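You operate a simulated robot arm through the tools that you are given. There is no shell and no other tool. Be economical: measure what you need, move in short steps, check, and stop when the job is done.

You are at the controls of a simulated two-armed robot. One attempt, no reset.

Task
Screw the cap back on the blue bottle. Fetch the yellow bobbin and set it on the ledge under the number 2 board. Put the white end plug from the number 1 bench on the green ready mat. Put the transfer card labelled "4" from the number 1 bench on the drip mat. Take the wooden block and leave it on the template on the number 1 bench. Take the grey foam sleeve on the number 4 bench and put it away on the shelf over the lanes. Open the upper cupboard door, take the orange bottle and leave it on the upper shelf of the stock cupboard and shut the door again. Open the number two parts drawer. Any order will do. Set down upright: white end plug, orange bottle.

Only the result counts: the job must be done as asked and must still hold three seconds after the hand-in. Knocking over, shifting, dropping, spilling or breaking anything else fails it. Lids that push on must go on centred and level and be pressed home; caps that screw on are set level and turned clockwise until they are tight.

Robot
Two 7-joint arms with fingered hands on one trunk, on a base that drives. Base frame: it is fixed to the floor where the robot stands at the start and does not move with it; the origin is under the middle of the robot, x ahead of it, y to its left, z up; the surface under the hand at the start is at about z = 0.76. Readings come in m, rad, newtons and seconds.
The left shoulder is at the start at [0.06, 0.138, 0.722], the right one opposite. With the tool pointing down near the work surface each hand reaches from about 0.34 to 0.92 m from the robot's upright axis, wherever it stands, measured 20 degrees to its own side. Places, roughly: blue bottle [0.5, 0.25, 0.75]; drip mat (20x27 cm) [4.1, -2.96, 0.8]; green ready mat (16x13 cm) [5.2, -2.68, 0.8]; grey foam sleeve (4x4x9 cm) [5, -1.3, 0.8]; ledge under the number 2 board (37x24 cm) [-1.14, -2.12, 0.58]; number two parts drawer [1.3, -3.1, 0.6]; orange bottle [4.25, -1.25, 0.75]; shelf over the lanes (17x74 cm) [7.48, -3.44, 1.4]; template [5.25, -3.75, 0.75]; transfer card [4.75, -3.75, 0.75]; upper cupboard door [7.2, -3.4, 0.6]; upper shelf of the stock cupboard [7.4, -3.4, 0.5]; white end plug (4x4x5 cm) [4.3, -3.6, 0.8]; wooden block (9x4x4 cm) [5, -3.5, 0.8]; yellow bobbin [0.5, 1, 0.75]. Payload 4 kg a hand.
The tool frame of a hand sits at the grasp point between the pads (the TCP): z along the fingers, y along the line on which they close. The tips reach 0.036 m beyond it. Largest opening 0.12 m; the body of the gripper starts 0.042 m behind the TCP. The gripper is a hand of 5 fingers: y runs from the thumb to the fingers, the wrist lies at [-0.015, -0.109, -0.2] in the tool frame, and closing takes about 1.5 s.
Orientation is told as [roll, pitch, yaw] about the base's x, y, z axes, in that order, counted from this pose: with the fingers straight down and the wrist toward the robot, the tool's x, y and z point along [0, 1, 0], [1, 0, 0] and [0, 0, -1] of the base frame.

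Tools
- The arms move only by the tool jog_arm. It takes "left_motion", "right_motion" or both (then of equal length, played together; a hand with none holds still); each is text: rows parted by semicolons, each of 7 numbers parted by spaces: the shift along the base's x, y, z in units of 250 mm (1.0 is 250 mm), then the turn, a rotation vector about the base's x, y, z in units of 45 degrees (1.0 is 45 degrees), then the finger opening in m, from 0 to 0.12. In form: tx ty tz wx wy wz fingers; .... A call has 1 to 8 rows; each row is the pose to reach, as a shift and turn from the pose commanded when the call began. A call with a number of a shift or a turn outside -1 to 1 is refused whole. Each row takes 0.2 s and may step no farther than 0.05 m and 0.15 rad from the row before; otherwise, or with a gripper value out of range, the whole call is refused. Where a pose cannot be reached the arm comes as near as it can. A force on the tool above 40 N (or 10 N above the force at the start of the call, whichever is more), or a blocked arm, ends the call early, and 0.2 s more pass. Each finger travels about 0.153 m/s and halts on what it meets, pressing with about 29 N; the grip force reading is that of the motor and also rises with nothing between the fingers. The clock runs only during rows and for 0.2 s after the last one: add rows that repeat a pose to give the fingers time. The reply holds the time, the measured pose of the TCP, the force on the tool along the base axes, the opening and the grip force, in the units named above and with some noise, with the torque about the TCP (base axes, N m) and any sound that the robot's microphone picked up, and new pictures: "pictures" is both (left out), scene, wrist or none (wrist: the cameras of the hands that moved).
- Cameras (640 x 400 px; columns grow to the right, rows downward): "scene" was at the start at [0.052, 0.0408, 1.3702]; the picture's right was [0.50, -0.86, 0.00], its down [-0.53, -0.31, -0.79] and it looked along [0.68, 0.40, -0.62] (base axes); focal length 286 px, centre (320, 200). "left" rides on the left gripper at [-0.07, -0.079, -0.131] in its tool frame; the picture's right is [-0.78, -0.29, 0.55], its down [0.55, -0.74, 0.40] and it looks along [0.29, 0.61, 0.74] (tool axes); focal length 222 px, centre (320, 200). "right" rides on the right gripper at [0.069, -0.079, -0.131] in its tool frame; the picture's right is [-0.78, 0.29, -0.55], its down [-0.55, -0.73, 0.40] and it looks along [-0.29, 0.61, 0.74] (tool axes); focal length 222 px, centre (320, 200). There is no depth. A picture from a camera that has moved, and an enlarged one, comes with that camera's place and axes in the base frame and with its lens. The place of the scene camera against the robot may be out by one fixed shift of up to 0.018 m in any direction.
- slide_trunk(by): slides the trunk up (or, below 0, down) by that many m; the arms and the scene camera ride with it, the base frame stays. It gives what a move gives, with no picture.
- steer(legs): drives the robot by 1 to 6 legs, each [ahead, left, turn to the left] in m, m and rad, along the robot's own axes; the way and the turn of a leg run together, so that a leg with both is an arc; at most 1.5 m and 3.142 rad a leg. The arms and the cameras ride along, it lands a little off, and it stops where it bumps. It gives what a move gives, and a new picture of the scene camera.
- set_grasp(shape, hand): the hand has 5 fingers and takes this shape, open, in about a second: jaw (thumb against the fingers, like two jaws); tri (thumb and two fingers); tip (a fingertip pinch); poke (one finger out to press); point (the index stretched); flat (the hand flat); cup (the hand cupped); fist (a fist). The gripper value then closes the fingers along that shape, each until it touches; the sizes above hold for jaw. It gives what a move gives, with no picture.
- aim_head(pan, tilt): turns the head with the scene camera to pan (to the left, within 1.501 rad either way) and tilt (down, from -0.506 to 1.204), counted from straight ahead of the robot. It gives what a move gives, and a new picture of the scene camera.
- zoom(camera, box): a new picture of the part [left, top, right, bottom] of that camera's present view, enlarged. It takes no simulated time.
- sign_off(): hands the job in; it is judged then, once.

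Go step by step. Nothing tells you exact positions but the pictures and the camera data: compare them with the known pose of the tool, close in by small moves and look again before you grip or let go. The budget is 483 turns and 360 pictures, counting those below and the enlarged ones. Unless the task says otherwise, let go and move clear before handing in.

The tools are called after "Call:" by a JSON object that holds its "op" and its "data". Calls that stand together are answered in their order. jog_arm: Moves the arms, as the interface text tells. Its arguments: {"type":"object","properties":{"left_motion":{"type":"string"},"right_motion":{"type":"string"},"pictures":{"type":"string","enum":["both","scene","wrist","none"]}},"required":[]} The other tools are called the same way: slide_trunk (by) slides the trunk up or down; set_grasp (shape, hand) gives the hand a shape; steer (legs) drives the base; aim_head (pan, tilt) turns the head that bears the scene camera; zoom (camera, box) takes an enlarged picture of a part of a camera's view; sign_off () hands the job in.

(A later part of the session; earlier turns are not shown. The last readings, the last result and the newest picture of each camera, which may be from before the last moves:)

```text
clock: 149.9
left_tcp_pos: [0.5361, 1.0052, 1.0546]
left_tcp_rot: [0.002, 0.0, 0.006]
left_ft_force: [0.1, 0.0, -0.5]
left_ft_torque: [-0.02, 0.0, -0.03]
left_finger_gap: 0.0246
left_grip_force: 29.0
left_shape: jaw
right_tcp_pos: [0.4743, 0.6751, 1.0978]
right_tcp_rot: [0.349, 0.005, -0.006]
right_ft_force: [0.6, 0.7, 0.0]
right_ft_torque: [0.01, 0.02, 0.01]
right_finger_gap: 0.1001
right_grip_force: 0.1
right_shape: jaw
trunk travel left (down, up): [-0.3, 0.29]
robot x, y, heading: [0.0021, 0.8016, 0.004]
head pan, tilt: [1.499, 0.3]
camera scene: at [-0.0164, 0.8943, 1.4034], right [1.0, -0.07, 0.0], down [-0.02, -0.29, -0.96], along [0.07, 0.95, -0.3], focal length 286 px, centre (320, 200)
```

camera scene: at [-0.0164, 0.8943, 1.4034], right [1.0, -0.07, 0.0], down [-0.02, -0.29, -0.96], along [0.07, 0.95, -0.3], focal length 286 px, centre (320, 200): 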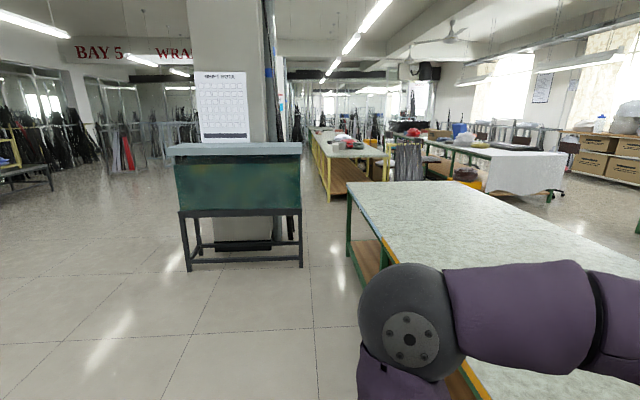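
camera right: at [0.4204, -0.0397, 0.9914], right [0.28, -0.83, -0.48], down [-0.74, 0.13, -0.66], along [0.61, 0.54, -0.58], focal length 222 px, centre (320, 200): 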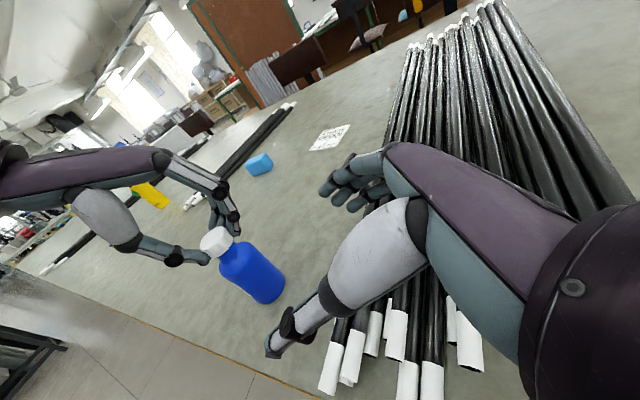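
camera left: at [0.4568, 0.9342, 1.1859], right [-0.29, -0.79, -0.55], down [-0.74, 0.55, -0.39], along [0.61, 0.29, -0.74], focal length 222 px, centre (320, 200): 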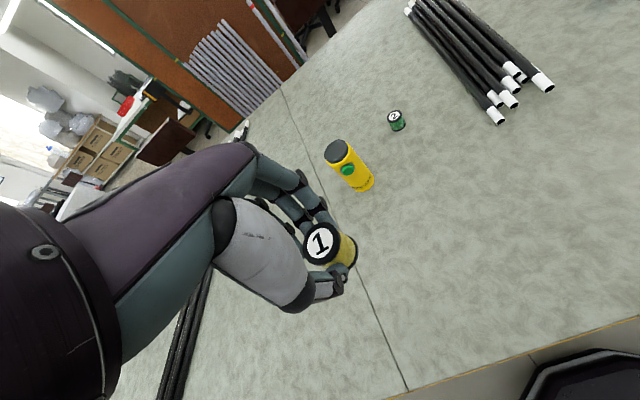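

Call:
{"op": "aim_head", "data": {"pan": -1.5, "tilt": 0.2}}

Call:
{"op": "zoom", "data": {"camera": "scene", "box": [400, 10, 600, 290]}}

```text
clock: 152.5
left_tcp_pos: [0.5358, 1.005, 1.0555]
left_tcp_rot: [0.002, 0.003, 0.005]
left_ft_force: [0.4, 0.4, -0.1]
left_ft_torque: [0.03, -0.01, 0.02]
left_finger_gap: 0.0244
left_grip_force: 28.8
left_shape: jaw
right_tcp_pos: [0.4741, 0.6746, 1.0965]
right_tcp_rot: [0.351, 0.005, -0.007]
right_ft_force: [-0.1, -0.6, -0.5]
right_ft_torque: [-0.05, 0.0, 0.01]
right_finger_gap: 0.1
right_grip_force: 0.1
right_shape: jaw
trunk travel left (down, up): [-0.3, 0.29]
robot x, y, heading: [-0.0017, 0.8025, -0.002]
head pan, tilt: [-1.499, 0.201]
camera scene: at [-0.0162, 0.7083, 1.4127], right [-1.0, -0.07, 0.0], down [-0.01, 0.2, -0.98], along [0.07, -0.98, -0.2], focal length 286 px, centre (320, 200)
```

scene: 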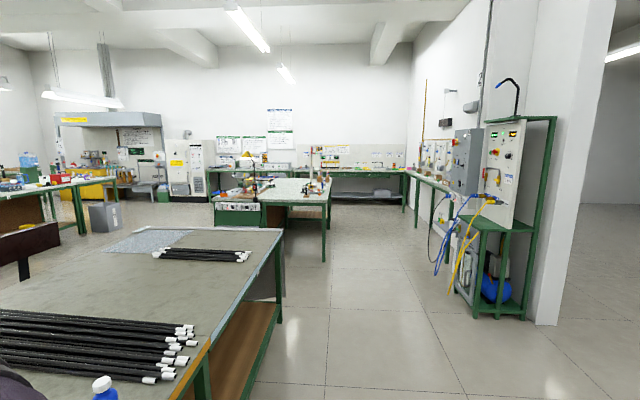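

```text
1.43 times, centred on (500, 150) of scene
camera zoom: at [-0.0162, 0.7083, 1.4127], right [-1.0, -0.07, 0.0], down [-0.01, 0.2, -0.98], along [0.07, -0.98, -0.2], focal length 409 px, centre (63, 271)
```

zoom: 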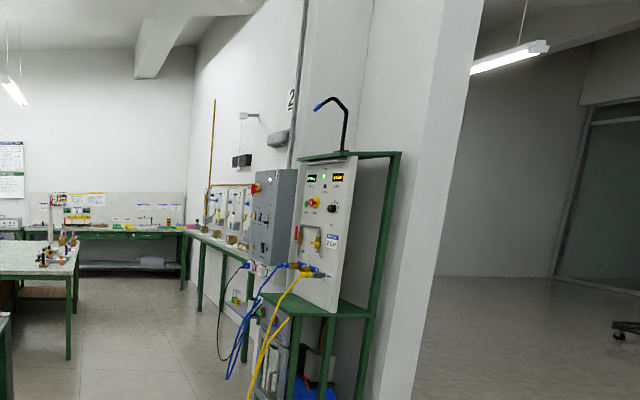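

The green stand with the panels is on the right wall. I'll back away from the table, drive along the aisle, turn to face -y, and look at the stand.

Call:
{"op": "steer", "data": {"legs": [[-0.35, 0, 0], [0, -1.4, 0], [0, -0.5, 0], [0, 0, -1.57]]}}

Call:
{"op": "aim_head", "data": {"pan": -0.9, "tilt": 0.4}}

```text
clock: 167.7
left_tcp_pos: [-0.1319, -1.6256, 1.0553]
left_tcp_rot: [0.0, 0.002, -1.559]
left_ft_force: [-0.9, -0.6, -0.6]
left_ft_torque: [-0.03, 0.0, -0.05]
left_finger_gap: 0.0244
left_grip_force: 28.8
left_shape: jaw
right_tcp_pos: [-0.4627, -1.566, 1.097]
right_tcp_rot: [0.349, 0.003, -1.571]
right_ft_force: [-1.2, 0.1, -0.6]
right_ft_torque: [0.0, -0.02, 0.03]
right_finger_gap: 0.1003
right_grip_force: 0.1
right_shape: jaw
trunk travel left (down, up): [-0.3, 0.29]
robot x, y, heading: [-0.3386, -1.0908, -1.559]
head pan, tilt: [-1.499, 0.201]
camera scene: at [-0.4231, -1.0709, 1.4127], right [-0.08, 1.0, 0.0], down [0.2, 0.02, -0.98], along [-0.98, -0.08, -0.2], focal length 286 px, centre (320, 200)
```

scene: 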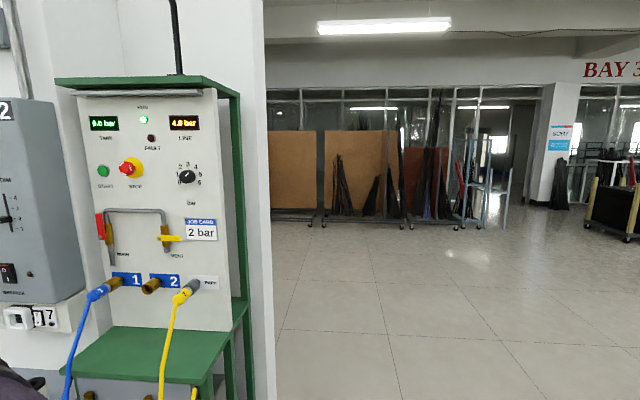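

```text
clock: 168.7
left_tcp_pos: [-0.1321, -1.6248, 1.0545]
left_tcp_rot: [0.002, 0.002, -1.558]
left_ft_force: [0.3, 0.1, 0.3]
left_ft_torque: [-0.01, -0.02, 0.01]
left_finger_gap: 0.0251
left_grip_force: 29.1
left_shape: jaw
right_tcp_pos: [-0.4622, -1.5663, 1.0962]
right_tcp_rot: [0.35, 0.004, -1.571]
right_ft_force: [-0.6, 0.5, 0.2]
right_ft_torque: [0.01, 0.0, 0.03]
right_finger_gap: 0.1002
right_grip_force: 0.0
right_shape: jaw
trunk travel left (down, up): [-0.3, 0.29]
robot x, y, heading: [-0.3401, -1.0884, -1.563]
head pan, tilt: [-0.901, 0.4]
camera scene: at [-0.4023, -1.1215, 1.3942], right [-0.63, 0.78, 0.0], down [0.3, 0.24, -0.92], along [-0.72, -0.58, -0.39], focal length 286 px, centre (320, 200)
```

scene: 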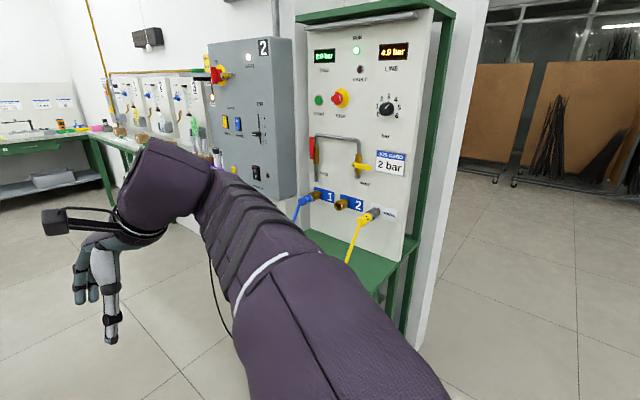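

The grey board is labelled 2. I'll turn to face the wall and move along to it.

Call:
{"op": "steer", "data": {"legs": [[0, 0, -1.57], [0, 0.7, 0]]}}

Call:
{"op": "aim_head", "data": {"pan": 0.4, "tilt": 0.75}}

```text
clock: 176.3
left_tcp_pos: [-0.8723, -1.9923, 1.0544]
left_tcp_rot: [0.0, 0.002, -3.136]
left_ft_force: [0.4, 0.0, 0.4]
left_ft_torque: [0.03, 0.0, -0.03]
left_finger_gap: 0.0246
left_grip_force: 28.5
left_shape: jaw
right_tcp_pos: [-0.8104, -1.6626, 1.0969]
right_tcp_rot: [0.346, 0.005, 3.136]
right_ft_force: [0.1, 0.1, -0.1]
right_ft_torque: [0.04, 0.03, 0.02]
right_finger_gap: 0.1
right_grip_force: 0.0
right_shape: jaw
trunk travel left (down, up): [-0.3, 0.29]
robot x, y, heading: [-0.3325, -1.7951, -3.141]
head pan, tilt: [-0.901, 0.4]
camera scene: at [-0.3561, -1.7214, 1.3942], right [0.78, 0.62, 0.0], down [0.24, -0.3, -0.92], along [-0.57, 0.72, -0.39], focal length 286 px, centre (320, 200)
```

scene: 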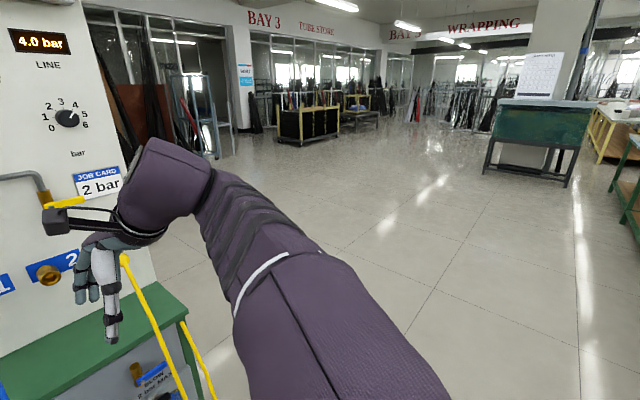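

```text
clock: 177.8
left_tcp_pos: [-0.8723, -1.9934, 1.0547]
left_tcp_rot: [0.002, 0.003, -3.134]
left_ft_force: [-0.4, 0.1, -1.3]
left_ft_torque: [-0.04, -0.03, 0.04]
left_finger_gap: 0.0245
left_grip_force: 28.8
left_shape: jaw
right_tcp_pos: [-0.81, -1.6624, 1.0969]
right_tcp_rot: [0.349, 0.005, 3.136]
right_ft_force: [1.1, -0.8, -0.7]
right_ft_torque: [-0.01, 0.0, 0.02]
right_finger_gap: 0.1001
right_grip_force: 0.0
right_shape: jaw
trunk travel left (down, up): [-0.3, 0.29]
robot x, y, heading: [-0.3344, -1.7907, -3.14]
head pan, tilt: [0.4, 0.75]
camera scene: at [-0.3746, -1.826, 1.3631], right [-0.39, 0.92, 0.0], down [0.63, 0.27, -0.73], along [-0.67, -0.29, -0.68], focal length 286 px, centre (320, 200)
```

scene: 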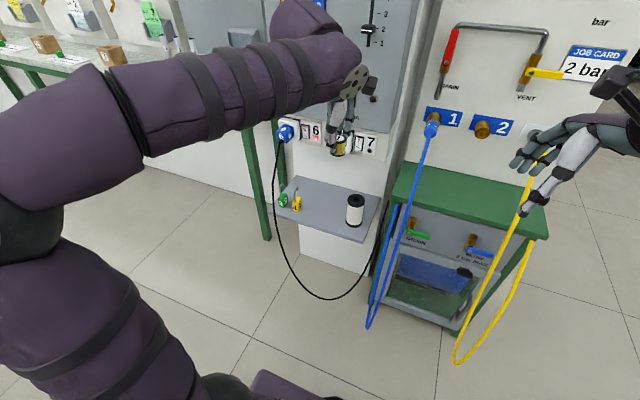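

Call:
{"op": "zoom", "data": {"camera": "scene", "box": [260, 100, 400, 260]}}

```text
2.50 times, centred on (330, 180) of scene
camera zoom: at [-0.3746, -1.826, 1.3631], right [-0.39, 0.92, 0.0], down [0.63, 0.27, -0.73], along [-0.67, -0.29, -0.68], focal length 715 px, centre (295, 250)
```

zoom: 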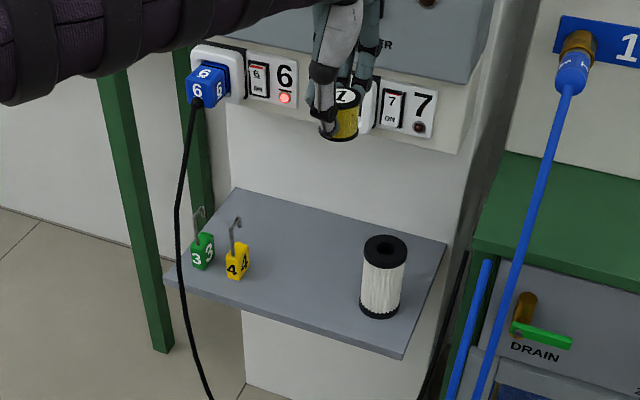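

The ledge holds two padlocks and a filter, with clear space near (-1.10, -2.11). I'll move forward a little, lower the trunk, and bring the bobbin down in front of the ledge.

Call:
{"op": "steer", "data": {"legs": [[0.1, 0, 0]]}}

Call:
{"op": "slide_trunk", "data": {"by": -0.15}}

Call:
{"op": "jog_arm", "data": {"left_motion": "0 -.08 -.12 0 0 0 .01;0 -.16 -.26 0 0 0 .01;0 -.24 -.4 0 0 0 .01;0 -.32 -.5 0 0 0 .01;0 -.4 -.6 0 0 0 .01;0 -.46 -.7 0 0 0 .01;0 -.46 -.7 0 0 0 .01"}}

```text
clock: 178.9
left_tcp_pos: [-0.9737, -1.9921, 1.0539]
left_tcp_rot: [0.0, 0.005, -3.136]
left_ft_force: [0.3, 0.1, 0.4]
left_ft_torque: [0.01, 0.0, -0.03]
left_finger_gap: 0.0246
left_grip_force: 29.0
left_shape: jaw
right_tcp_pos: [-0.9125, -1.6616, 1.0971]
right_tcp_rot: [0.345, 0.005, 3.135]
right_ft_force: [-0.4, 0.6, -0.4]
right_ft_torque: [-0.02, 0.0, -0.01]
right_finger_gap: 0.1002
right_grip_force: 0.1
right_shape: jaw
trunk travel left (down, up): [-0.3, 0.29]
robot x, y, heading: [-0.4375, -1.7965, -3.135]
head pan, tilt: [0.4, 0.75]
camera scene: at [-0.4765, -1.8263, 1.363], right [-0.39, 0.92, 0.0], down [0.63, 0.27, -0.73], along [-0.67, -0.29, -0.68], focal length 286 px, centre (320, 200)
```

scene: 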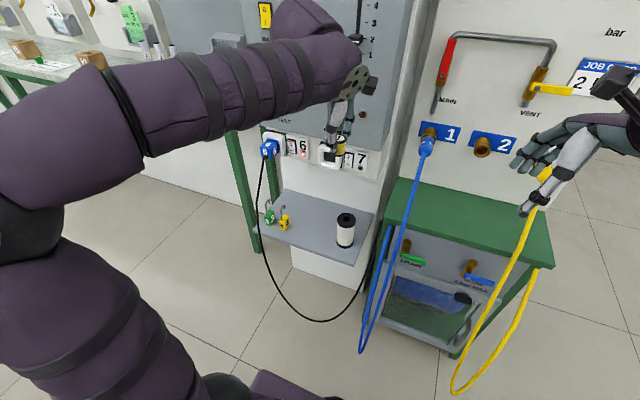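

```text
clock: 180.7
left_tcp_pos: [-0.9735, -1.9926, 0.9052]
left_tcp_rot: [0.002, 0.003, -3.136]
left_ft_force: [0.0, -0.6, 0.4]
left_ft_torque: [-0.04, 0.0, -0.03]
left_finger_gap: 0.0244
left_grip_force: 28.7
left_shape: jaw
right_tcp_pos: [-0.9108, -1.6629, 0.9469]
right_tcp_rot: [0.347, 0.005, 3.134]
right_ft_force: [0.6, -0.3, -0.8]
right_ft_torque: [0.0, 0.0, -0.02]
right_finger_gap: 0.1002
right_grip_force: 0.1
right_shape: jaw
trunk travel left (down, up): [-0.15, 0.44]
robot x, y, heading: [-0.4353, -1.7934, -3.135]
head pan, tilt: [0.4, 0.75]
```

```text
clock: 182.3
left_tcp_pos: [-0.9725, -2.1068, 0.7283]
left_tcp_rot: [0.0, 0.003, -3.136]
left_ft_force: [-0.7, 0.6, -0.7]
left_ft_torque: [0.0, 0.0, 0.0]
left_finger_gap: 0.0241
left_grip_force: 29.4
left_shape: jaw
right_tcp_pos: [-0.9131, -1.6629, 0.9465]
right_tcp_rot: [0.349, 0.005, 3.135]
right_ft_force: [0.2, -0.1, 0.4]
right_ft_torque: [-0.07, -0.02, -0.03]
right_finger_gap: 0.1002
right_grip_force: 0.0
right_shape: jaw
trunk travel left (down, up): [-0.15, 0.44]
robot x, y, heading: [-0.4365, -1.7937, -3.137]
head pan, tilt: [0.4, 0.75]
camera scene: at [-0.4758, -1.8264, 1.213], right [-0.39, 0.92, 0.0], down [0.63, 0.27, -0.73], along [-0.67, -0.29, -0.68], focal length 286 px, centre (320, 200)
camera left: at [-0.8948, -2.038, 0.8594], right [0.29, 0.79, -0.55], down [0.74, -0.55, -0.39], along [-0.61, -0.29, -0.74], focal length 222 px, centre (320, 200)
```

scene: 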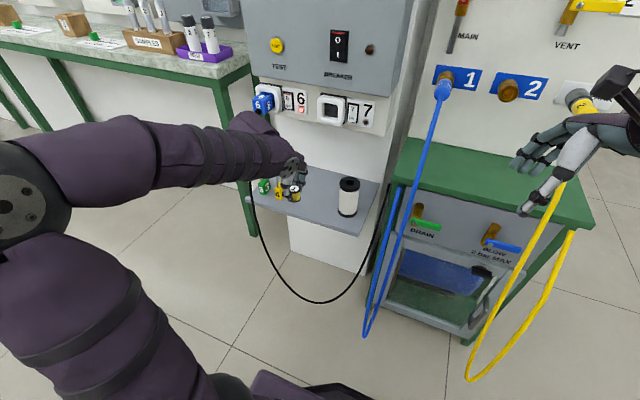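
left: 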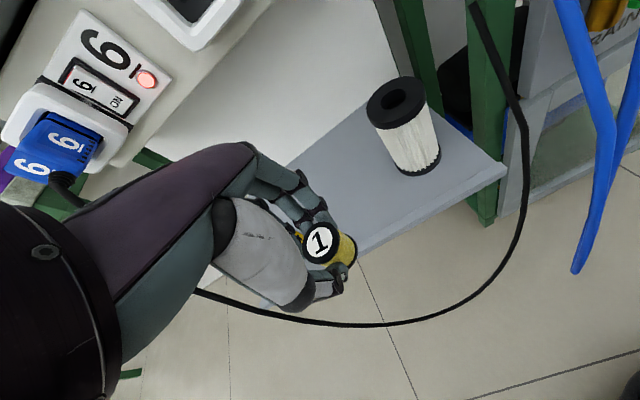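

Call:
{"op": "jog_arm", "data": {"left_motion": "-.15 .01 0 0 0 0 .01;-.3 .02 0 0 0 0 .01;-.45 .03 0 0 0 0 .01;-.55 .03 0 0 0 0 .01;-.55 .03 -.1 0 0 0 .01;-.55 .03 -.2 0 0 0 .01;-.55 .03 -.3 0 0 0 .01;-.55 .03 -.3 0 0 0 .01"}}

Call:
{"op": "zoom", "data": {"camera": "left", "box": [200, 100, 500, 340]}}

```text
clock: 184.1
left_tcp_pos: [-1.1112, -2.099, 0.6544]
left_tcp_rot: [0.0, 0.004, -3.138]
left_ft_force: [0.5, -0.1, -1.1]
left_ft_torque: [-0.01, 0.03, 0.03]
left_finger_gap: 0.0243
left_grip_force: 28.5
left_shape: jaw
right_tcp_pos: [-0.9116, -1.6619, 0.9477]
right_tcp_rot: [0.347, 0.004, 3.134]
right_ft_force: [-0.1, -0.4, -0.5]
right_ft_torque: [0.01, -0.01, 0.0]
right_finger_gap: 0.1003
right_grip_force: 0.0
right_shape: jaw
trunk travel left (down, up): [-0.15, 0.44]
robot x, y, heading: [-0.4337, -1.7909, -3.138]
head pan, tilt: [0.4, 0.75]
camera scene: at [-0.4759, -1.8263, 1.213], right [-0.39, 0.92, 0.0], down [0.63, 0.27, -0.73], along [-0.67, -0.29, -0.68], focal length 286 px, centre (320, 200)
camera left: at [-1.0329, -2.0306, 0.7853], right [0.29, 0.79, -0.55], down [0.74, -0.55, -0.39], along [-0.61, -0.29, -0.74], focal length 222 px, centre (320, 200)
```

scene: 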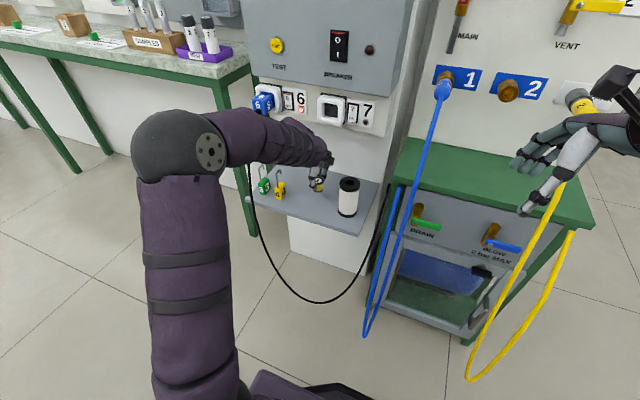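
left: 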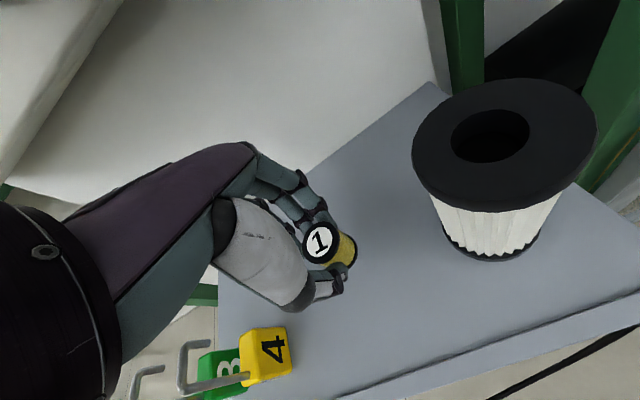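

```text
1.67 times, centred on (350, 220) of left
camera zoom: at [-1.0329, -2.0306, 0.7853], right [0.29, 0.79, -0.55], down [0.74, -0.55, -0.39], along [-0.61, -0.29, -0.74], focal length 370 px, centre (270, 167)
```

zoom: 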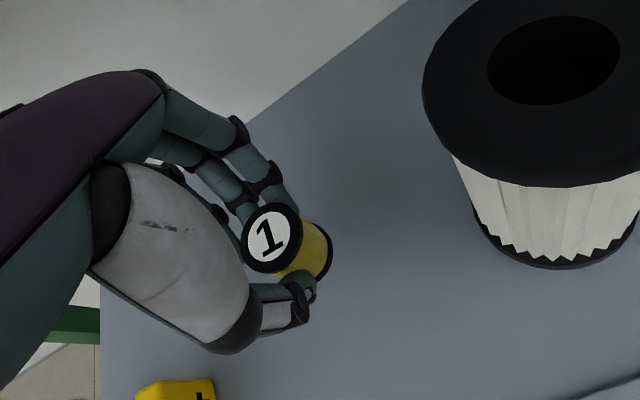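

Over the free space. Lowering to contact.

Call:
{"op": "jog_arm", "data": {"left_motion": "0 0 -.04 0 0 0 .01;0 0 -.08 0 0 0 .01;0 0 -.1 0 0 0 .01;0 0 -.112 0 0 0 .01;0 0 -.12 0 0 0 .01;0 0 -.128 0 0 0 .01;0 0 -.128 0 0 0 .01", "pictures": "none"}}

```text
clock: 185.7
left_tcp_pos: [-1.1113, -2.1003, 0.6242]
left_tcp_rot: [0.003, 0.002, -3.135]
left_ft_force: [0.3, -2.1, 7.3]
left_ft_torque: [-0.05, 0.11, 0.01]
left_finger_gap: 0.0243
left_grip_force: 28.6
left_shape: jaw
right_tcp_pos: [-0.9112, -1.6632, 0.9472]
right_tcp_rot: [0.349, 0.005, 3.134]
right_ft_force: [-0.2, -0.3, 0.3]
right_ft_torque: [0.02, -0.01, 0.04]
right_finger_gap: 0.0997
right_grip_force: 0.1
right_shape: jaw
trunk travel left (down, up): [-0.15, 0.44]
robot x, y, heading: [-0.4379, -1.7896, -3.142]
head pan, tilt: [0.4, 0.75]
```

Contact with the ledge at 7 N. I'll open gently and lift straight up.

Call:
{"op": "jog_arm", "data": {"left_motion": "0 0 0 0 0 0 .025;0 0 0 0 0 0 .04;0 0 0 0 0 0 .055;0 0 0 0 0 0 .065;0 0 .1 0 0 0 .065;0 0 .28 0 0 0 .065;.15 0 .36 0 0 0 .065;.3 0 .4 0 0 0 .065"}}

Call:
{"op": "zoom", "data": {"camera": "scene", "box": [240, 140, 400, 240]}}

```text
clock: 187.5
left_tcp_pos: [-1.035, -2.0993, 0.7236]
left_tcp_rot: [0.004, 0.004, -3.136]
left_ft_force: [-0.3, 0.6, 0.2]
left_ft_torque: [0.0, 0.0, -0.04]
left_finger_gap: 0.0649
left_grip_force: 0.1
left_shape: jaw
right_tcp_pos: [-0.9107, -1.6625, 0.9471]
right_tcp_rot: [0.346, 0.007, 3.134]
right_ft_force: [-0.5, -0.3, 0.8]
right_ft_torque: [-0.01, -0.04, -0.01]
right_finger_gap: 0.1003
right_grip_force: 0.1
right_shape: jaw
trunk travel left (down, up): [-0.15, 0.44]
robot x, y, heading: [-0.4361, -1.7919, -3.136]
head pan, tilt: [0.4, 0.75]
camera scene: at [-0.4758, -1.8263, 1.213], right [-0.39, 0.92, 0.0], down [0.63, 0.27, -0.73], along [-0.67, -0.29, -0.68], focal length 286 px, centre (320, 200)
camera left: at [-0.9568, -2.0301, 0.8543], right [0.29, 0.79, -0.55], down [0.74, -0.55, -0.39], along [-0.61, -0.29, -0.74], focal length 222 px, centre (320, 200)
```

scene: 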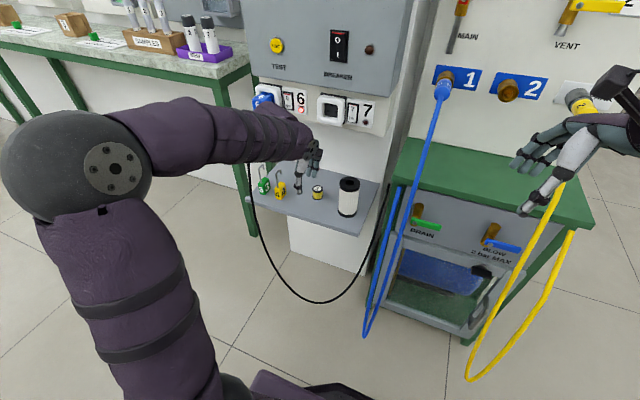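
left: 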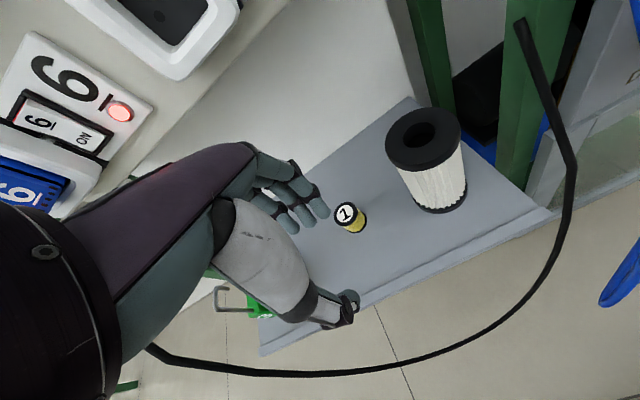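

```text
4.00 times, centred on (320, 190) of scene
camera zoom: at [-0.4758, -1.8263, 1.213], right [-0.39, 0.92, 0.0], down [0.63, 0.27, -0.73], along [-0.67, -0.29, -0.68], focal length 1144 px, centre (320, 240)
```

zoom: 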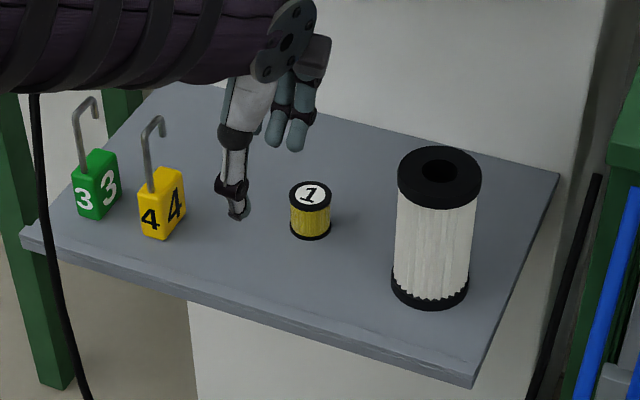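

The bobbin is on the ledge and nothing else moved. I'll retract, raise the trunk, back out and turn toward the drawer cabinet.

Call:
{"op": "jog_arm", "data": {"left_motion": ".15 .05 .1 0 0 0 .1;.3 .1 .2 0 0 0 .1;.45 .1 .3 0 0 0 .1;.6 .1 .4 0 0 0 .1", "pictures": "none"}}

Call:
{"op": "slide_trunk", "data": {"by": 0.15}}

Call:
{"op": "steer", "data": {"legs": [[-0.5, 0, 0], [0, 0, 1.57]]}}

Call:
{"op": "aim_head", "data": {"pan": 0.6, "tilt": 0.4}}

```text
clock: 188.5
left_tcp_pos: [-0.8855, -2.0751, 0.8221]
left_tcp_rot: [0.002, 0.004, -3.137]
left_ft_force: [0.7, 0.1, 0.3]
left_ft_torque: [0.0, 0.01, -0.02]
left_finger_gap: 0.0997
left_grip_force: 0.0
left_shape: jaw
right_tcp_pos: [-0.9118, -1.6628, 0.9474]
right_tcp_rot: [0.347, 0.005, 3.135]
right_ft_force: [-0.2, -0.5, 0.0]
right_ft_torque: [0.03, -0.01, 0.0]
right_finger_gap: 0.1001
right_grip_force: 0.1
right_shape: jaw
trunk travel left (down, up): [-0.15, 0.44]
robot x, y, heading: [-0.4412, -1.7919, -3.14]
head pan, tilt: [0.4, 0.75]
```

```text
clock: 190.2
left_tcp_pos: [-0.886, -2.0761, 0.9709]
left_tcp_rot: [0.0, 0.003, -3.136]
left_ft_force: [-0.1, 0.1, 0.0]
left_ft_torque: [0.06, 0.01, 0.0]
left_finger_gap: 0.0997
left_grip_force: 0.0
left_shape: jaw
right_tcp_pos: [-0.9123, -1.6629, 1.0966]
right_tcp_rot: [0.348, 0.007, 3.135]
right_ft_force: [0.4, -0.4, 0.2]
right_ft_torque: [-0.01, 0.02, 0.01]
right_finger_gap: 0.1
right_grip_force: 0.1
right_shape: jaw
trunk travel left (down, up): [-0.3, 0.29]
robot x, y, heading: [-0.4341, -1.7876, -3.136]
head pan, tilt: [0.4, 0.75]
```

```text
clock: 197.0
left_tcp_pos: [0.347, -2.2347, 0.9723]
left_tcp_rot: [0.001, 0.004, -1.552]
left_ft_force: [0.5, -0.1, -0.2]
left_ft_torque: [0.05, -0.01, 0.02]
left_finger_gap: 0.0998
left_grip_force: 0.0
left_shape: jaw
right_tcp_pos: [-0.0649, -2.2664, 1.0969]
right_tcp_rot: [0.347, 0.006, -1.563]
right_ft_force: [-1.0, 0.6, -0.4]
right_ft_torque: [-0.01, -0.01, 0.0]
right_finger_gap: 0.1003
right_grip_force: 0.1
right_shape: jaw
trunk travel left (down, up): [-0.3, 0.29]
robot x, y, heading: [0.0552, -1.7905, -1.555]
head pan, tilt: [0.4, 0.75]
camera scene: at [0.0977, -1.8381, 1.363], right [-0.91, -0.4, 0.0], down [-0.28, 0.62, -0.73], along [0.3, -0.67, -0.68], focal length 286 px, centre (320, 200)
```

scene: 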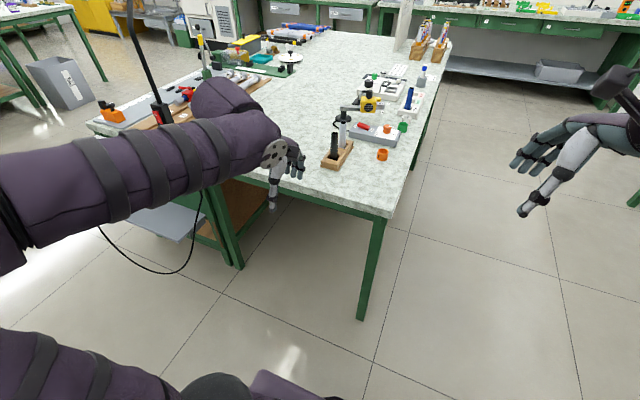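

```text
clock: 197.8
left_tcp_pos: [0.348, -2.2339, 0.9719]
left_tcp_rot: [0.002, 0.004, -1.552]
left_ft_force: [-0.6, 0.5, -1.1]
left_ft_torque: [-0.01, 0.02, -0.01]
left_finger_gap: 0.0999
left_grip_force: 0.0
left_shape: jaw
right_tcp_pos: [-0.0648, -2.2662, 1.0969]
right_tcp_rot: [0.348, 0.006, -1.564]
right_ft_force: [0.3, 0.0, 0.0]
right_ft_torque: [0.02, -0.02, 0.05]
right_finger_gap: 0.0998
right_grip_force: 0.1
right_shape: jaw
trunk travel left (down, up): [-0.3, 0.29]
robot x, y, heading: [0.0564, -1.7897, -1.555]
head pan, tilt: [0.6, 0.4]
camera scene: at [0.1177, -1.8379, 1.3941], right [-0.82, -0.58, 0.0], down [-0.23, 0.32, -0.92], along [0.53, -0.75, -0.39], focal length 286 px, centre (320, 200)
```

scene: 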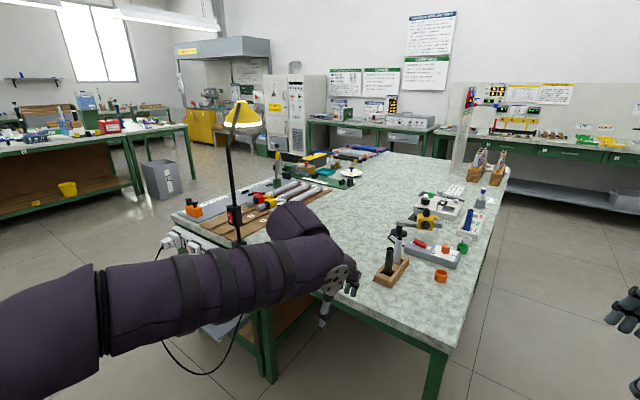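

I'll move left along the front of this bench to look for the numbered drawers.

Call:
{"op": "steer", "data": {"legs": [[0.1, 1.25, 0], [-0.15, 0, 0]]}}

Call:
{"op": "aim_head", "data": {"pan": 0.0, "tilt": 0.75}}

```text
clock: 205.2
left_tcp_pos: [1.6096, -2.1555, 0.9737]
left_tcp_rot: [0.003, 0.002, -1.544]
left_ft_force: [-0.1, 0.0, 0.0]
left_ft_torque: [-0.02, 0.03, -0.02]
left_finger_gap: 0.1
left_grip_force: 0.1
left_shape: jaw
right_tcp_pos: [1.1987, -2.189, 1.0978]
right_tcp_rot: [0.348, 0.004, -1.558]
right_ft_force: [-0.4, -0.1, 0.4]
right_ft_torque: [-0.01, 0.04, 0.04]
right_finger_gap: 0.1
right_grip_force: 0.0
right_shape: jaw
trunk travel left (down, up): [-0.3, 0.29]
robot x, y, heading: [1.3182, -1.7126, -1.549]
head pan, tilt: [0.6, 0.4]
camera scene: at [1.3781, -1.7601, 1.3942], right [-0.81, -0.58, 0.0], down [-0.23, 0.32, -0.92], along [0.54, -0.75, -0.39], focal length 286 px, centre (320, 200)
```

scene: 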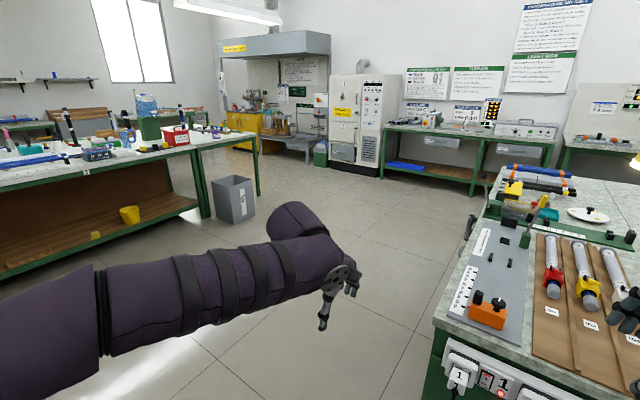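

```text
clock: 206.2
left_tcp_pos: [1.6107, -2.1554, 0.9728]
left_tcp_rot: [0.002, 0.005, -1.543]
left_ft_force: [0.1, -0.3, -0.5]
left_ft_torque: [0.02, 0.02, 0.01]
left_finger_gap: 0.0997
left_grip_force: 0.1
left_shape: jaw
right_tcp_pos: [1.1988, -2.1901, 1.0974]
right_tcp_rot: [0.347, 0.007, -1.556]
right_ft_force: [0.4, -0.1, 0.0]
right_ft_torque: [-0.04, -0.02, 0.01]
right_finger_gap: 0.1003
right_grip_force: 0.0
right_shape: jaw
trunk travel left (down, up): [-0.3, 0.29]
robot x, y, heading: [1.3175, -1.7135, -1.544]
head pan, tilt: [0.0, 0.75]
camera scene: at [1.326, -1.7683, 1.3631], right [-1.0, -0.02, 0.0], down [-0.02, 0.68, -0.73], along [0.02, -0.73, -0.68], focal length 286 px, centre (320, 200)
```

scene: 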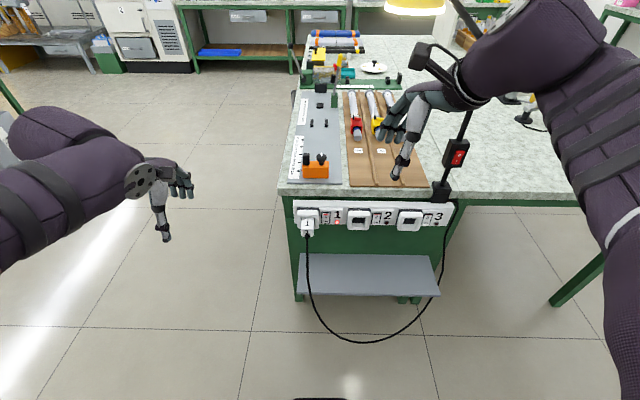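

The front only has sockets, so the drawers must be on the +x side of this bench. I'll drive round to that side and face it.

Call:
{"op": "steer", "data": {"legs": [[0, 0.85, 0], [1.4, 0, 0], [0, 0, -1.57]]}}

Call:
{"op": "zoom", "data": {"camera": "scene", "box": [160, 150, 480, 350]}}

```text
clock: 221.2
left_tcp_pos: [1.7371, -3.3799, 0.9721]
left_tcp_rot: [0.003, 0.004, -3.14]
left_ft_force: [0.0, 1.1, -0.7]
left_ft_torque: [-0.02, 0.0, -0.02]
left_finger_gap: 0.0997
left_grip_force: 0.0
left_shape: jaw
right_tcp_pos: [1.7127, -2.9676, 1.0973]
right_tcp_rot: [0.346, 0.004, 3.133]
right_ft_force: [-0.2, -0.6, 0.3]
right_ft_torque: [-0.01, 0.02, 0.02]
right_finger_gap: 0.1001
right_grip_force: 0.1
right_shape: jaw
trunk travel left (down, up): [-0.3, 0.29]
robot x, y, heading: [2.1858, -3.0954, 3.14]
head pan, tilt: [0.0, 0.75]
camera scene: at [2.1406, -3.0989, 1.363], right [0.0, 1.0, 0.0], down [0.68, 0.0, -0.73], along [-0.73, 0.0, -0.68], focal length 286 px, centre (320, 200)
```

scene: 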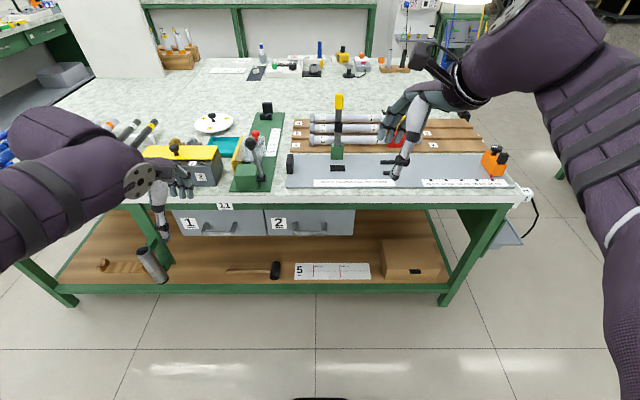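

```text
2.00 times, centred on (320, 250) of scene
camera zoom: at [2.1406, -3.0989, 1.363], right [0.0, 1.0, 0.0], down [0.68, 0.0, -0.73], along [-0.73, 0.0, -0.68], focal length 572 px, centre (320, 100)
```

zoom: 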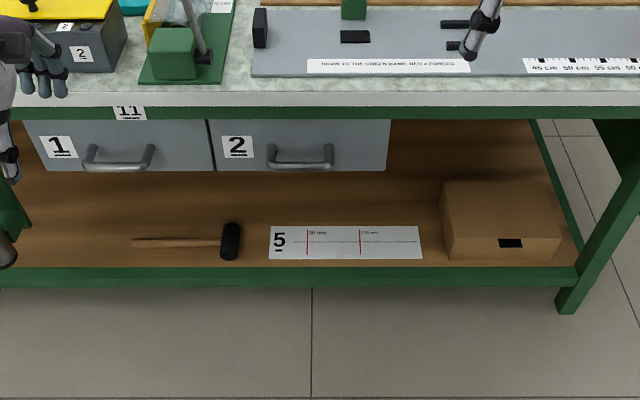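

The "2" drawer has a bar handle near (1.50, -3.13, 0.62). I'll pitch the left hand so its fingers point forward, to pinch the bar vertically, and bring it in front of the handle.

Call:
{"op": "jog_arm", "data": {"left_motion": ".02 .13 -.06 0 .13 0 .08;.04 .26 -.13 0 .26 0 .08;.06 .4 -.2 0 .39 0 .08;.06 .53 -.28 0 .52 0 .08;.06 .66 -.36 0 .65 0 .08;.06 .8 -.44 0 .78 0 .08;.06 .94 -.52 0 .9 0 .08", "pictures": "none"}}

Call:
{"op": "jog_arm", "data": {"left_motion": "0 0 -.1 0 .13 0 .08;0 0 -.2 0 .26 0 .08;0 0 -.3 0 .39 0 .08;0 0 -.4 0 .52 0 .08;0 0 -.5 0 .656 0 .08;0 0 -.6 0 .656 0 .08;0 0 -.6 0 .656 0 .08"}}

```text
clock: 222.4
left_tcp_pos: [1.7591, -3.1634, 0.9094]
left_tcp_rot: [0.16, -0.518, 2.799]
left_ft_force: [-0.2, 0.5, 0.6]
left_ft_torque: [-0.01, 0.01, -0.01]
left_finger_gap: 0.08
left_grip_force: 0.0
left_shape: jaw
right_tcp_pos: [1.7099, -2.9653, 1.0967]
right_tcp_rot: [0.348, 0.005, 3.132]
right_ft_force: [-0.7, -0.1, 0.5]
right_ft_torque: [0.03, -0.02, 0.0]
right_finger_gap: 0.0998
right_grip_force: 0.1
right_shape: jaw
trunk travel left (down, up): [-0.3, 0.29]
robot x, y, heading: [2.1849, -3.0976, 3.138]
head pan, tilt: [0.0, 0.75]
stopped in row 5 (left hand): the arm was blocked; the commanded pose is now the measured one
```

```text
clock: 224.2
left_tcp_pos: [1.729, -3.2739, 0.7143]
left_tcp_rot: [-0.297, -0.7, -2.511]
left_ft_force: [0.9, 0.7, -0.8]
left_ft_torque: [0.06, -0.01, -0.03]
left_finger_gap: 0.0799
left_grip_force: 0.1
left_shape: jaw
left hand out of reach, approached as far as the arm can: row 1, 2, 3, 4, 5, 6, 7
right_tcp_pos: [1.7111, -2.966, 1.0965]
right_tcp_rot: [0.347, 0.005, 3.132]
right_ft_force: [-0.9, -1.1, -0.4]
right_ft_torque: [0.03, -0.05, -0.01]
right_finger_gap: 0.1002
right_grip_force: 0.0
right_shape: jaw
trunk travel left (down, up): [-0.3, 0.29]
robot x, y, heading: [2.1874, -3.0948, 3.142]
head pan, tilt: [0.0, 0.75]
stopped in row 7 (left hand): the arm was blocked; the commanded pose is now the measured one
camera scene: at [2.1399, -3.0993, 1.3631], right [0.0, 1.0, 0.0], down [0.68, 0.0, -0.73], along [-0.73, 0.0, -0.68], focal length 286 px, centre (320, 200)
camera left: at [1.8365, -3.1597, 0.7741], right [-0.51, 0.76, -0.41], down [0.41, -0.2, -0.89], along [-0.75, -0.62, -0.21], focal length 222 px, centre (320, 200)
```

scene: 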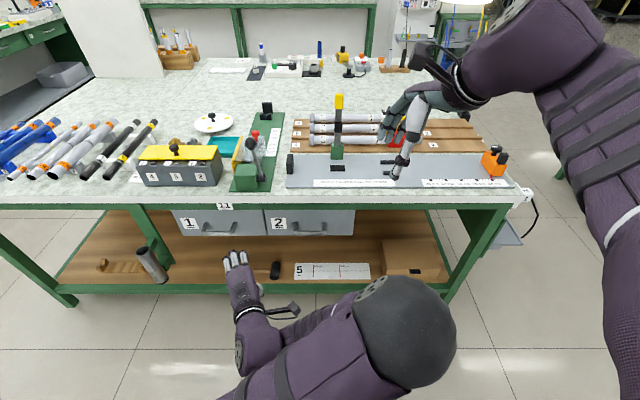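
left: 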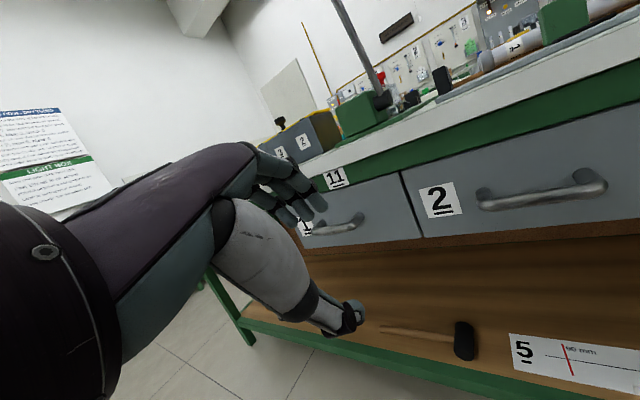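

The fully forward pose was cramped. A 45° diagonal pinch of the bar (at about (1.502, -3.13, 0.616)) is better. I'll shift the base slightly right and back so the handle sits in the left arm's comfortable zone.

Call:
{"op": "steer", "data": {"legs": [[-0.06, -0.17, 0]]}}

```text
clock: 225.7
left_tcp_pos: [1.7888, -3.1014, 0.715]
left_tcp_rot: [-0.297, -0.7, -2.514]
left_ft_force: [0.6, -0.5, 0.1]
left_ft_torque: [0.0, 0.01, -0.02]
left_finger_gap: 0.0803
left_grip_force: 0.1
left_shape: jaw
right_tcp_pos: [1.773, -2.7961, 1.0973]
right_tcp_rot: [0.351, 0.005, 3.13]
right_ft_force: [0.1, 0.2, -0.5]
right_ft_torque: [0.01, 0.02, 0.02]
right_finger_gap: 0.1001
right_grip_force: 0.1
right_shape: jaw
trunk travel left (down, up): [-0.3, 0.29]
robot x, y, heading: [2.2464, -2.9264, 3.139]
head pan, tilt: [0.0, 0.75]
camera scene: at [2.2009, -2.9286, 1.3631], right [0.0, 1.0, 0.0], down [0.68, 0.0, -0.73], along [-0.73, 0.0, -0.68], focal length 286 px, centre (320, 200)
```

scene: 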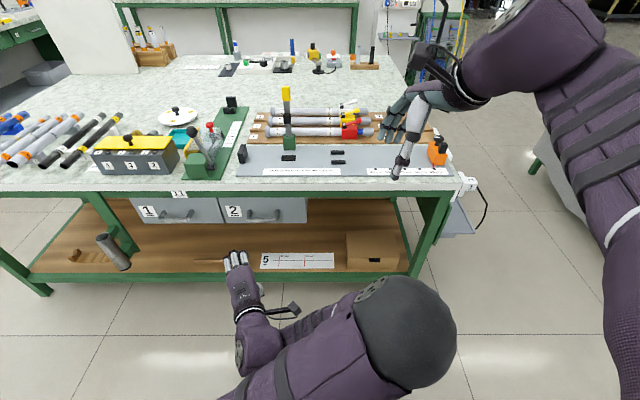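

Call:
{"op": "jog_arm", "data": {"left_motion": "-.1 -.02 .05 -.06 0 -.11 .08;-.2 -.05 .1 -.12 .01 -.22 .08;-.3 -.08 .14 -.18 .01 -.33 .08;-.4 -.1 .18 -.24 .015 -.44 .08;-.516 -.116 .18 -.3 .017 -.539 .08;-.516 -.116 .18 -.3 .017 -.539 .08"}}

```text
clock: 227.1
left_tcp_pos: [1.6577, -3.1318, 0.7589]
left_tcp_rot: [0.0, -0.787, 3.142]
left_ft_force: [0.4, -0.7, 0.7]
left_ft_torque: [0.03, 0.01, 0.02]
left_finger_gap: 0.08
left_grip_force: 0.1
left_shape: jaw
right_tcp_pos: [1.7718, -2.7961, 1.0977]
right_tcp_rot: [0.347, 0.007, 3.131]
right_ft_force: [0.2, -0.8, 0.2]
right_ft_torque: [-0.03, 0.0, -0.01]
right_finger_gap: 0.1003
right_grip_force: 0.1
right_shape: jaw
trunk travel left (down, up): [-0.3, 0.29]
robot x, y, heading: [2.2469, -2.9262, 3.14]
head pan, tilt: [0.0, 0.75]
camera scene: at [2.2006, -2.9291, 1.363], right [0.0, 1.0, 0.0], down [0.68, 0.0, -0.73], along [-0.73, 0.0, -0.68], focal length 286 px, centre (320, 200)
camera left: at [1.8077, -3.0619, 0.7956], right [-0.18, 0.78, -0.59], down [0.24, -0.55, -0.8], along [-0.95, -0.29, -0.09], focal length 222 px, centre (320, 200)
```

scene: 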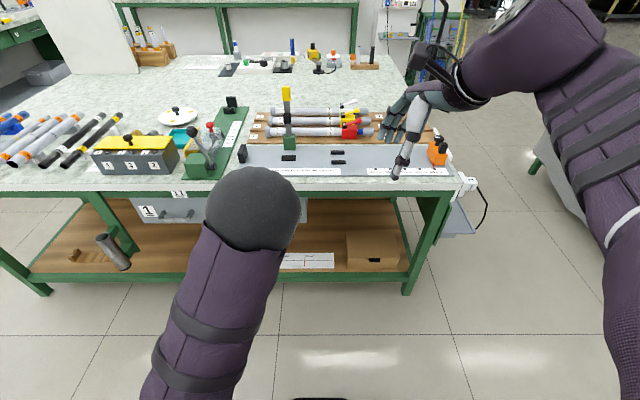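
left: 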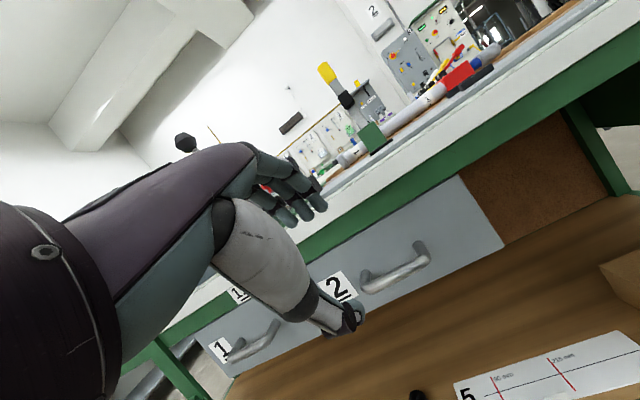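

The handle is confirmed at (1.502, -3.125, 0.617). I'll narrow the opening and advance diagonally onto the bar.

Call:
{"op": "jog_arm", "data": {"left_motion": "-.15 .01 -.12 0 0 0 .07;-.308 .024 -.25 0 0 0 .055;-.4 .024 -.342 0 0 0 .055;-.48 .024 -.422 0 0 0 .055;-.53 .024 -.472 0 0 0 .055;-.53 .024 -.472 0 0 0 .055", "pictures": "wrist"}}

Call:
{"op": "zoom", "data": {"camera": "left", "box": [220, 160, 420, 340]}}

```text
refused: row 2 steps farther than a row can; nothing moved
```

```text
2.22 times, centred on (320, 250) of left
camera zoom: at [1.8077, -3.0619, 0.7956], right [-0.18, 0.78, -0.59], down [0.24, -0.55, -0.8], along [-0.95, -0.29, -0.09], focal length 494 px, centre (320, 89)
```

zoom: 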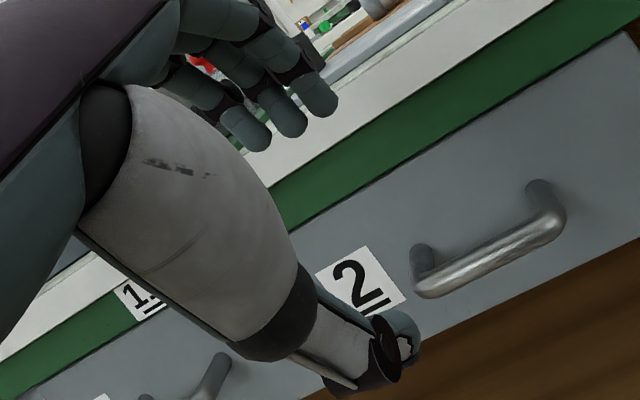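

Call:
{"op": "jog_arm", "data": {"left_motion": "-.1 .01 -.08 0 0 0 .07;-.2 .024 -.16 0 0 0 .055;-.308 .024 -.25 0 0 0 .055;-.4 .024 -.342 0 0 0 .055;-.48 .024 -.422 0 0 0 .055;-.53 .024 -.472 0 0 0 .055;-.53 .024 -.472 0 0 0 .055", "pictures": "wrist"}}

Call:
{"op": "zoom", "data": {"camera": "left", "box": [220, 160, 420, 340]}}

```text
clock: 228.7
left_tcp_pos: [1.527, -3.1253, 0.6417]
left_tcp_rot: [-0.001, -0.785, -3.139]
left_ft_force: [0.5, -0.2, -0.9]
left_ft_torque: [0.01, 0.01, -0.01]
left_finger_gap: 0.0549
left_grip_force: 0.1
left_shape: jaw
right_tcp_pos: [1.7716, -2.795, 1.0971]
right_tcp_rot: [0.349, 0.002, 3.131]
right_ft_force: [0.1, -0.3, 0.1]
right_ft_torque: [-0.02, 0.04, 0.0]
right_finger_gap: 0.1003
right_grip_force: 0.0
right_shape: jaw
trunk travel left (down, up): [-0.3, 0.29]
robot x, y, heading: [2.2453, -2.9258, 3.139]
head pan, tilt: [0.0, 0.75]
camera left: at [1.6758, -3.0562, 0.6777], right [-0.18, 0.78, -0.59], down [0.24, -0.55, -0.8], along [-0.95, -0.29, -0.09], focal length 222 px, centre (320, 200)
```

left: 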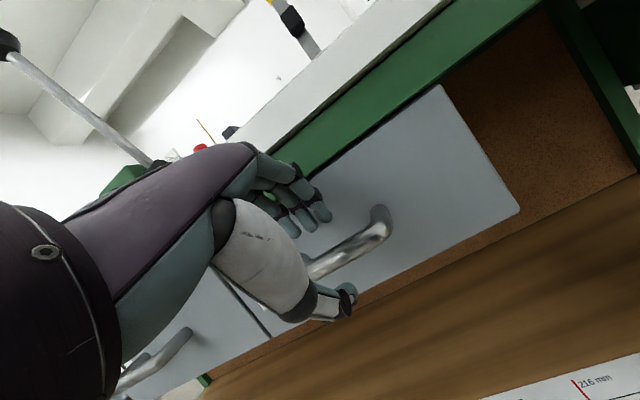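

```text
2.22 times, centred on (320, 250) of left
camera zoom: at [1.6758, -3.0562, 0.6777], right [-0.18, 0.78, -0.59], down [0.24, -0.55, -0.8], along [-0.95, -0.29, -0.09], focal length 494 px, centre (320, 89)
```

zoom: 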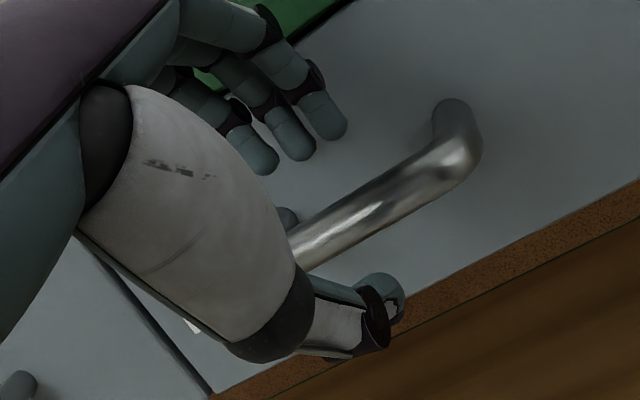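

Call:
{"op": "jog_arm", "data": {"left_motion": "-.03 0 -.03 0 0 0 .055;-.06 0 -.06 0 0 0 .055;-.06 0 -.06 0 0 0 .04;-.06 0 -.06 0 0 0 .02;-.06 0 -.06 0 0 0 .005;-.06 0 -.06 0 0 0 .0;-.06 0 -.06 0 0 0 .0", "pictures": "wrist"}}

Call:
{"op": "zoom", "data": {"camera": "left", "box": [220, 160, 420, 340]}}

```text
clock: 230.3
left_tcp_pos: [1.5121, -3.125, 0.6236]
left_tcp_rot: [0.0, -0.782, -3.142]
left_ft_force: [-1.6, 0.4, -10.1]
left_ft_torque: [-0.16, 0.0, -0.05]
left_finger_gap: 0.0014
left_grip_force: 28.9
left_shape: jaw
right_tcp_pos: [1.7701, -2.7968, 1.0961]
right_tcp_rot: [0.348, 0.005, 3.13]
right_ft_force: [-0.6, 0.9, 2.1]
right_ft_torque: [-0.02, 0.0, -0.02]
right_finger_gap: 0.0998
right_grip_force: 0.2
right_shape: jaw
trunk travel left (down, up): [-0.3, 0.29]
robot x, y, heading: [2.2436, -2.9263, 3.136]
head pan, tilt: [0.0, 0.75]
camera left: at [1.6609, -3.0556, 0.6611], right [-0.18, 0.78, -0.59], down [0.24, -0.55, -0.8], along [-0.95, -0.29, -0.09], focal length 222 px, centre (320, 200)
```

left: 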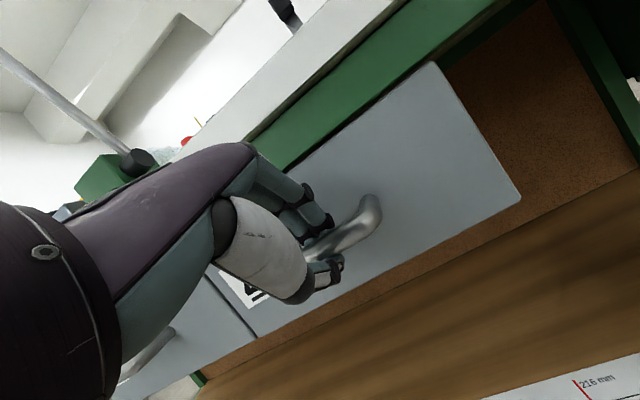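

```text
2.22 times, centred on (320, 250) of left
camera zoom: at [1.6609, -3.0556, 0.6611], right [-0.18, 0.78, -0.59], down [0.24, -0.55, -0.8], along [-0.95, -0.29, -0.09], focal length 494 px, centre (320, 89)
```

zoom: 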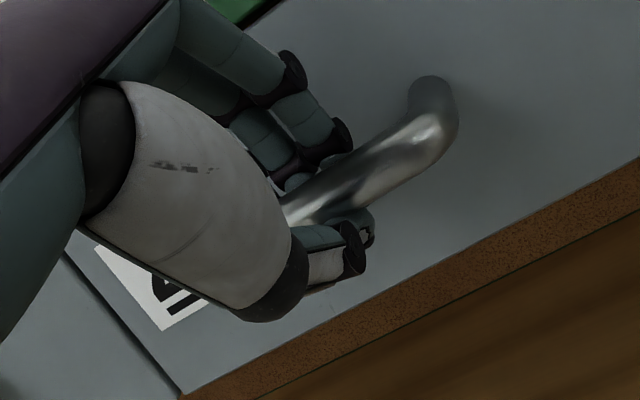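

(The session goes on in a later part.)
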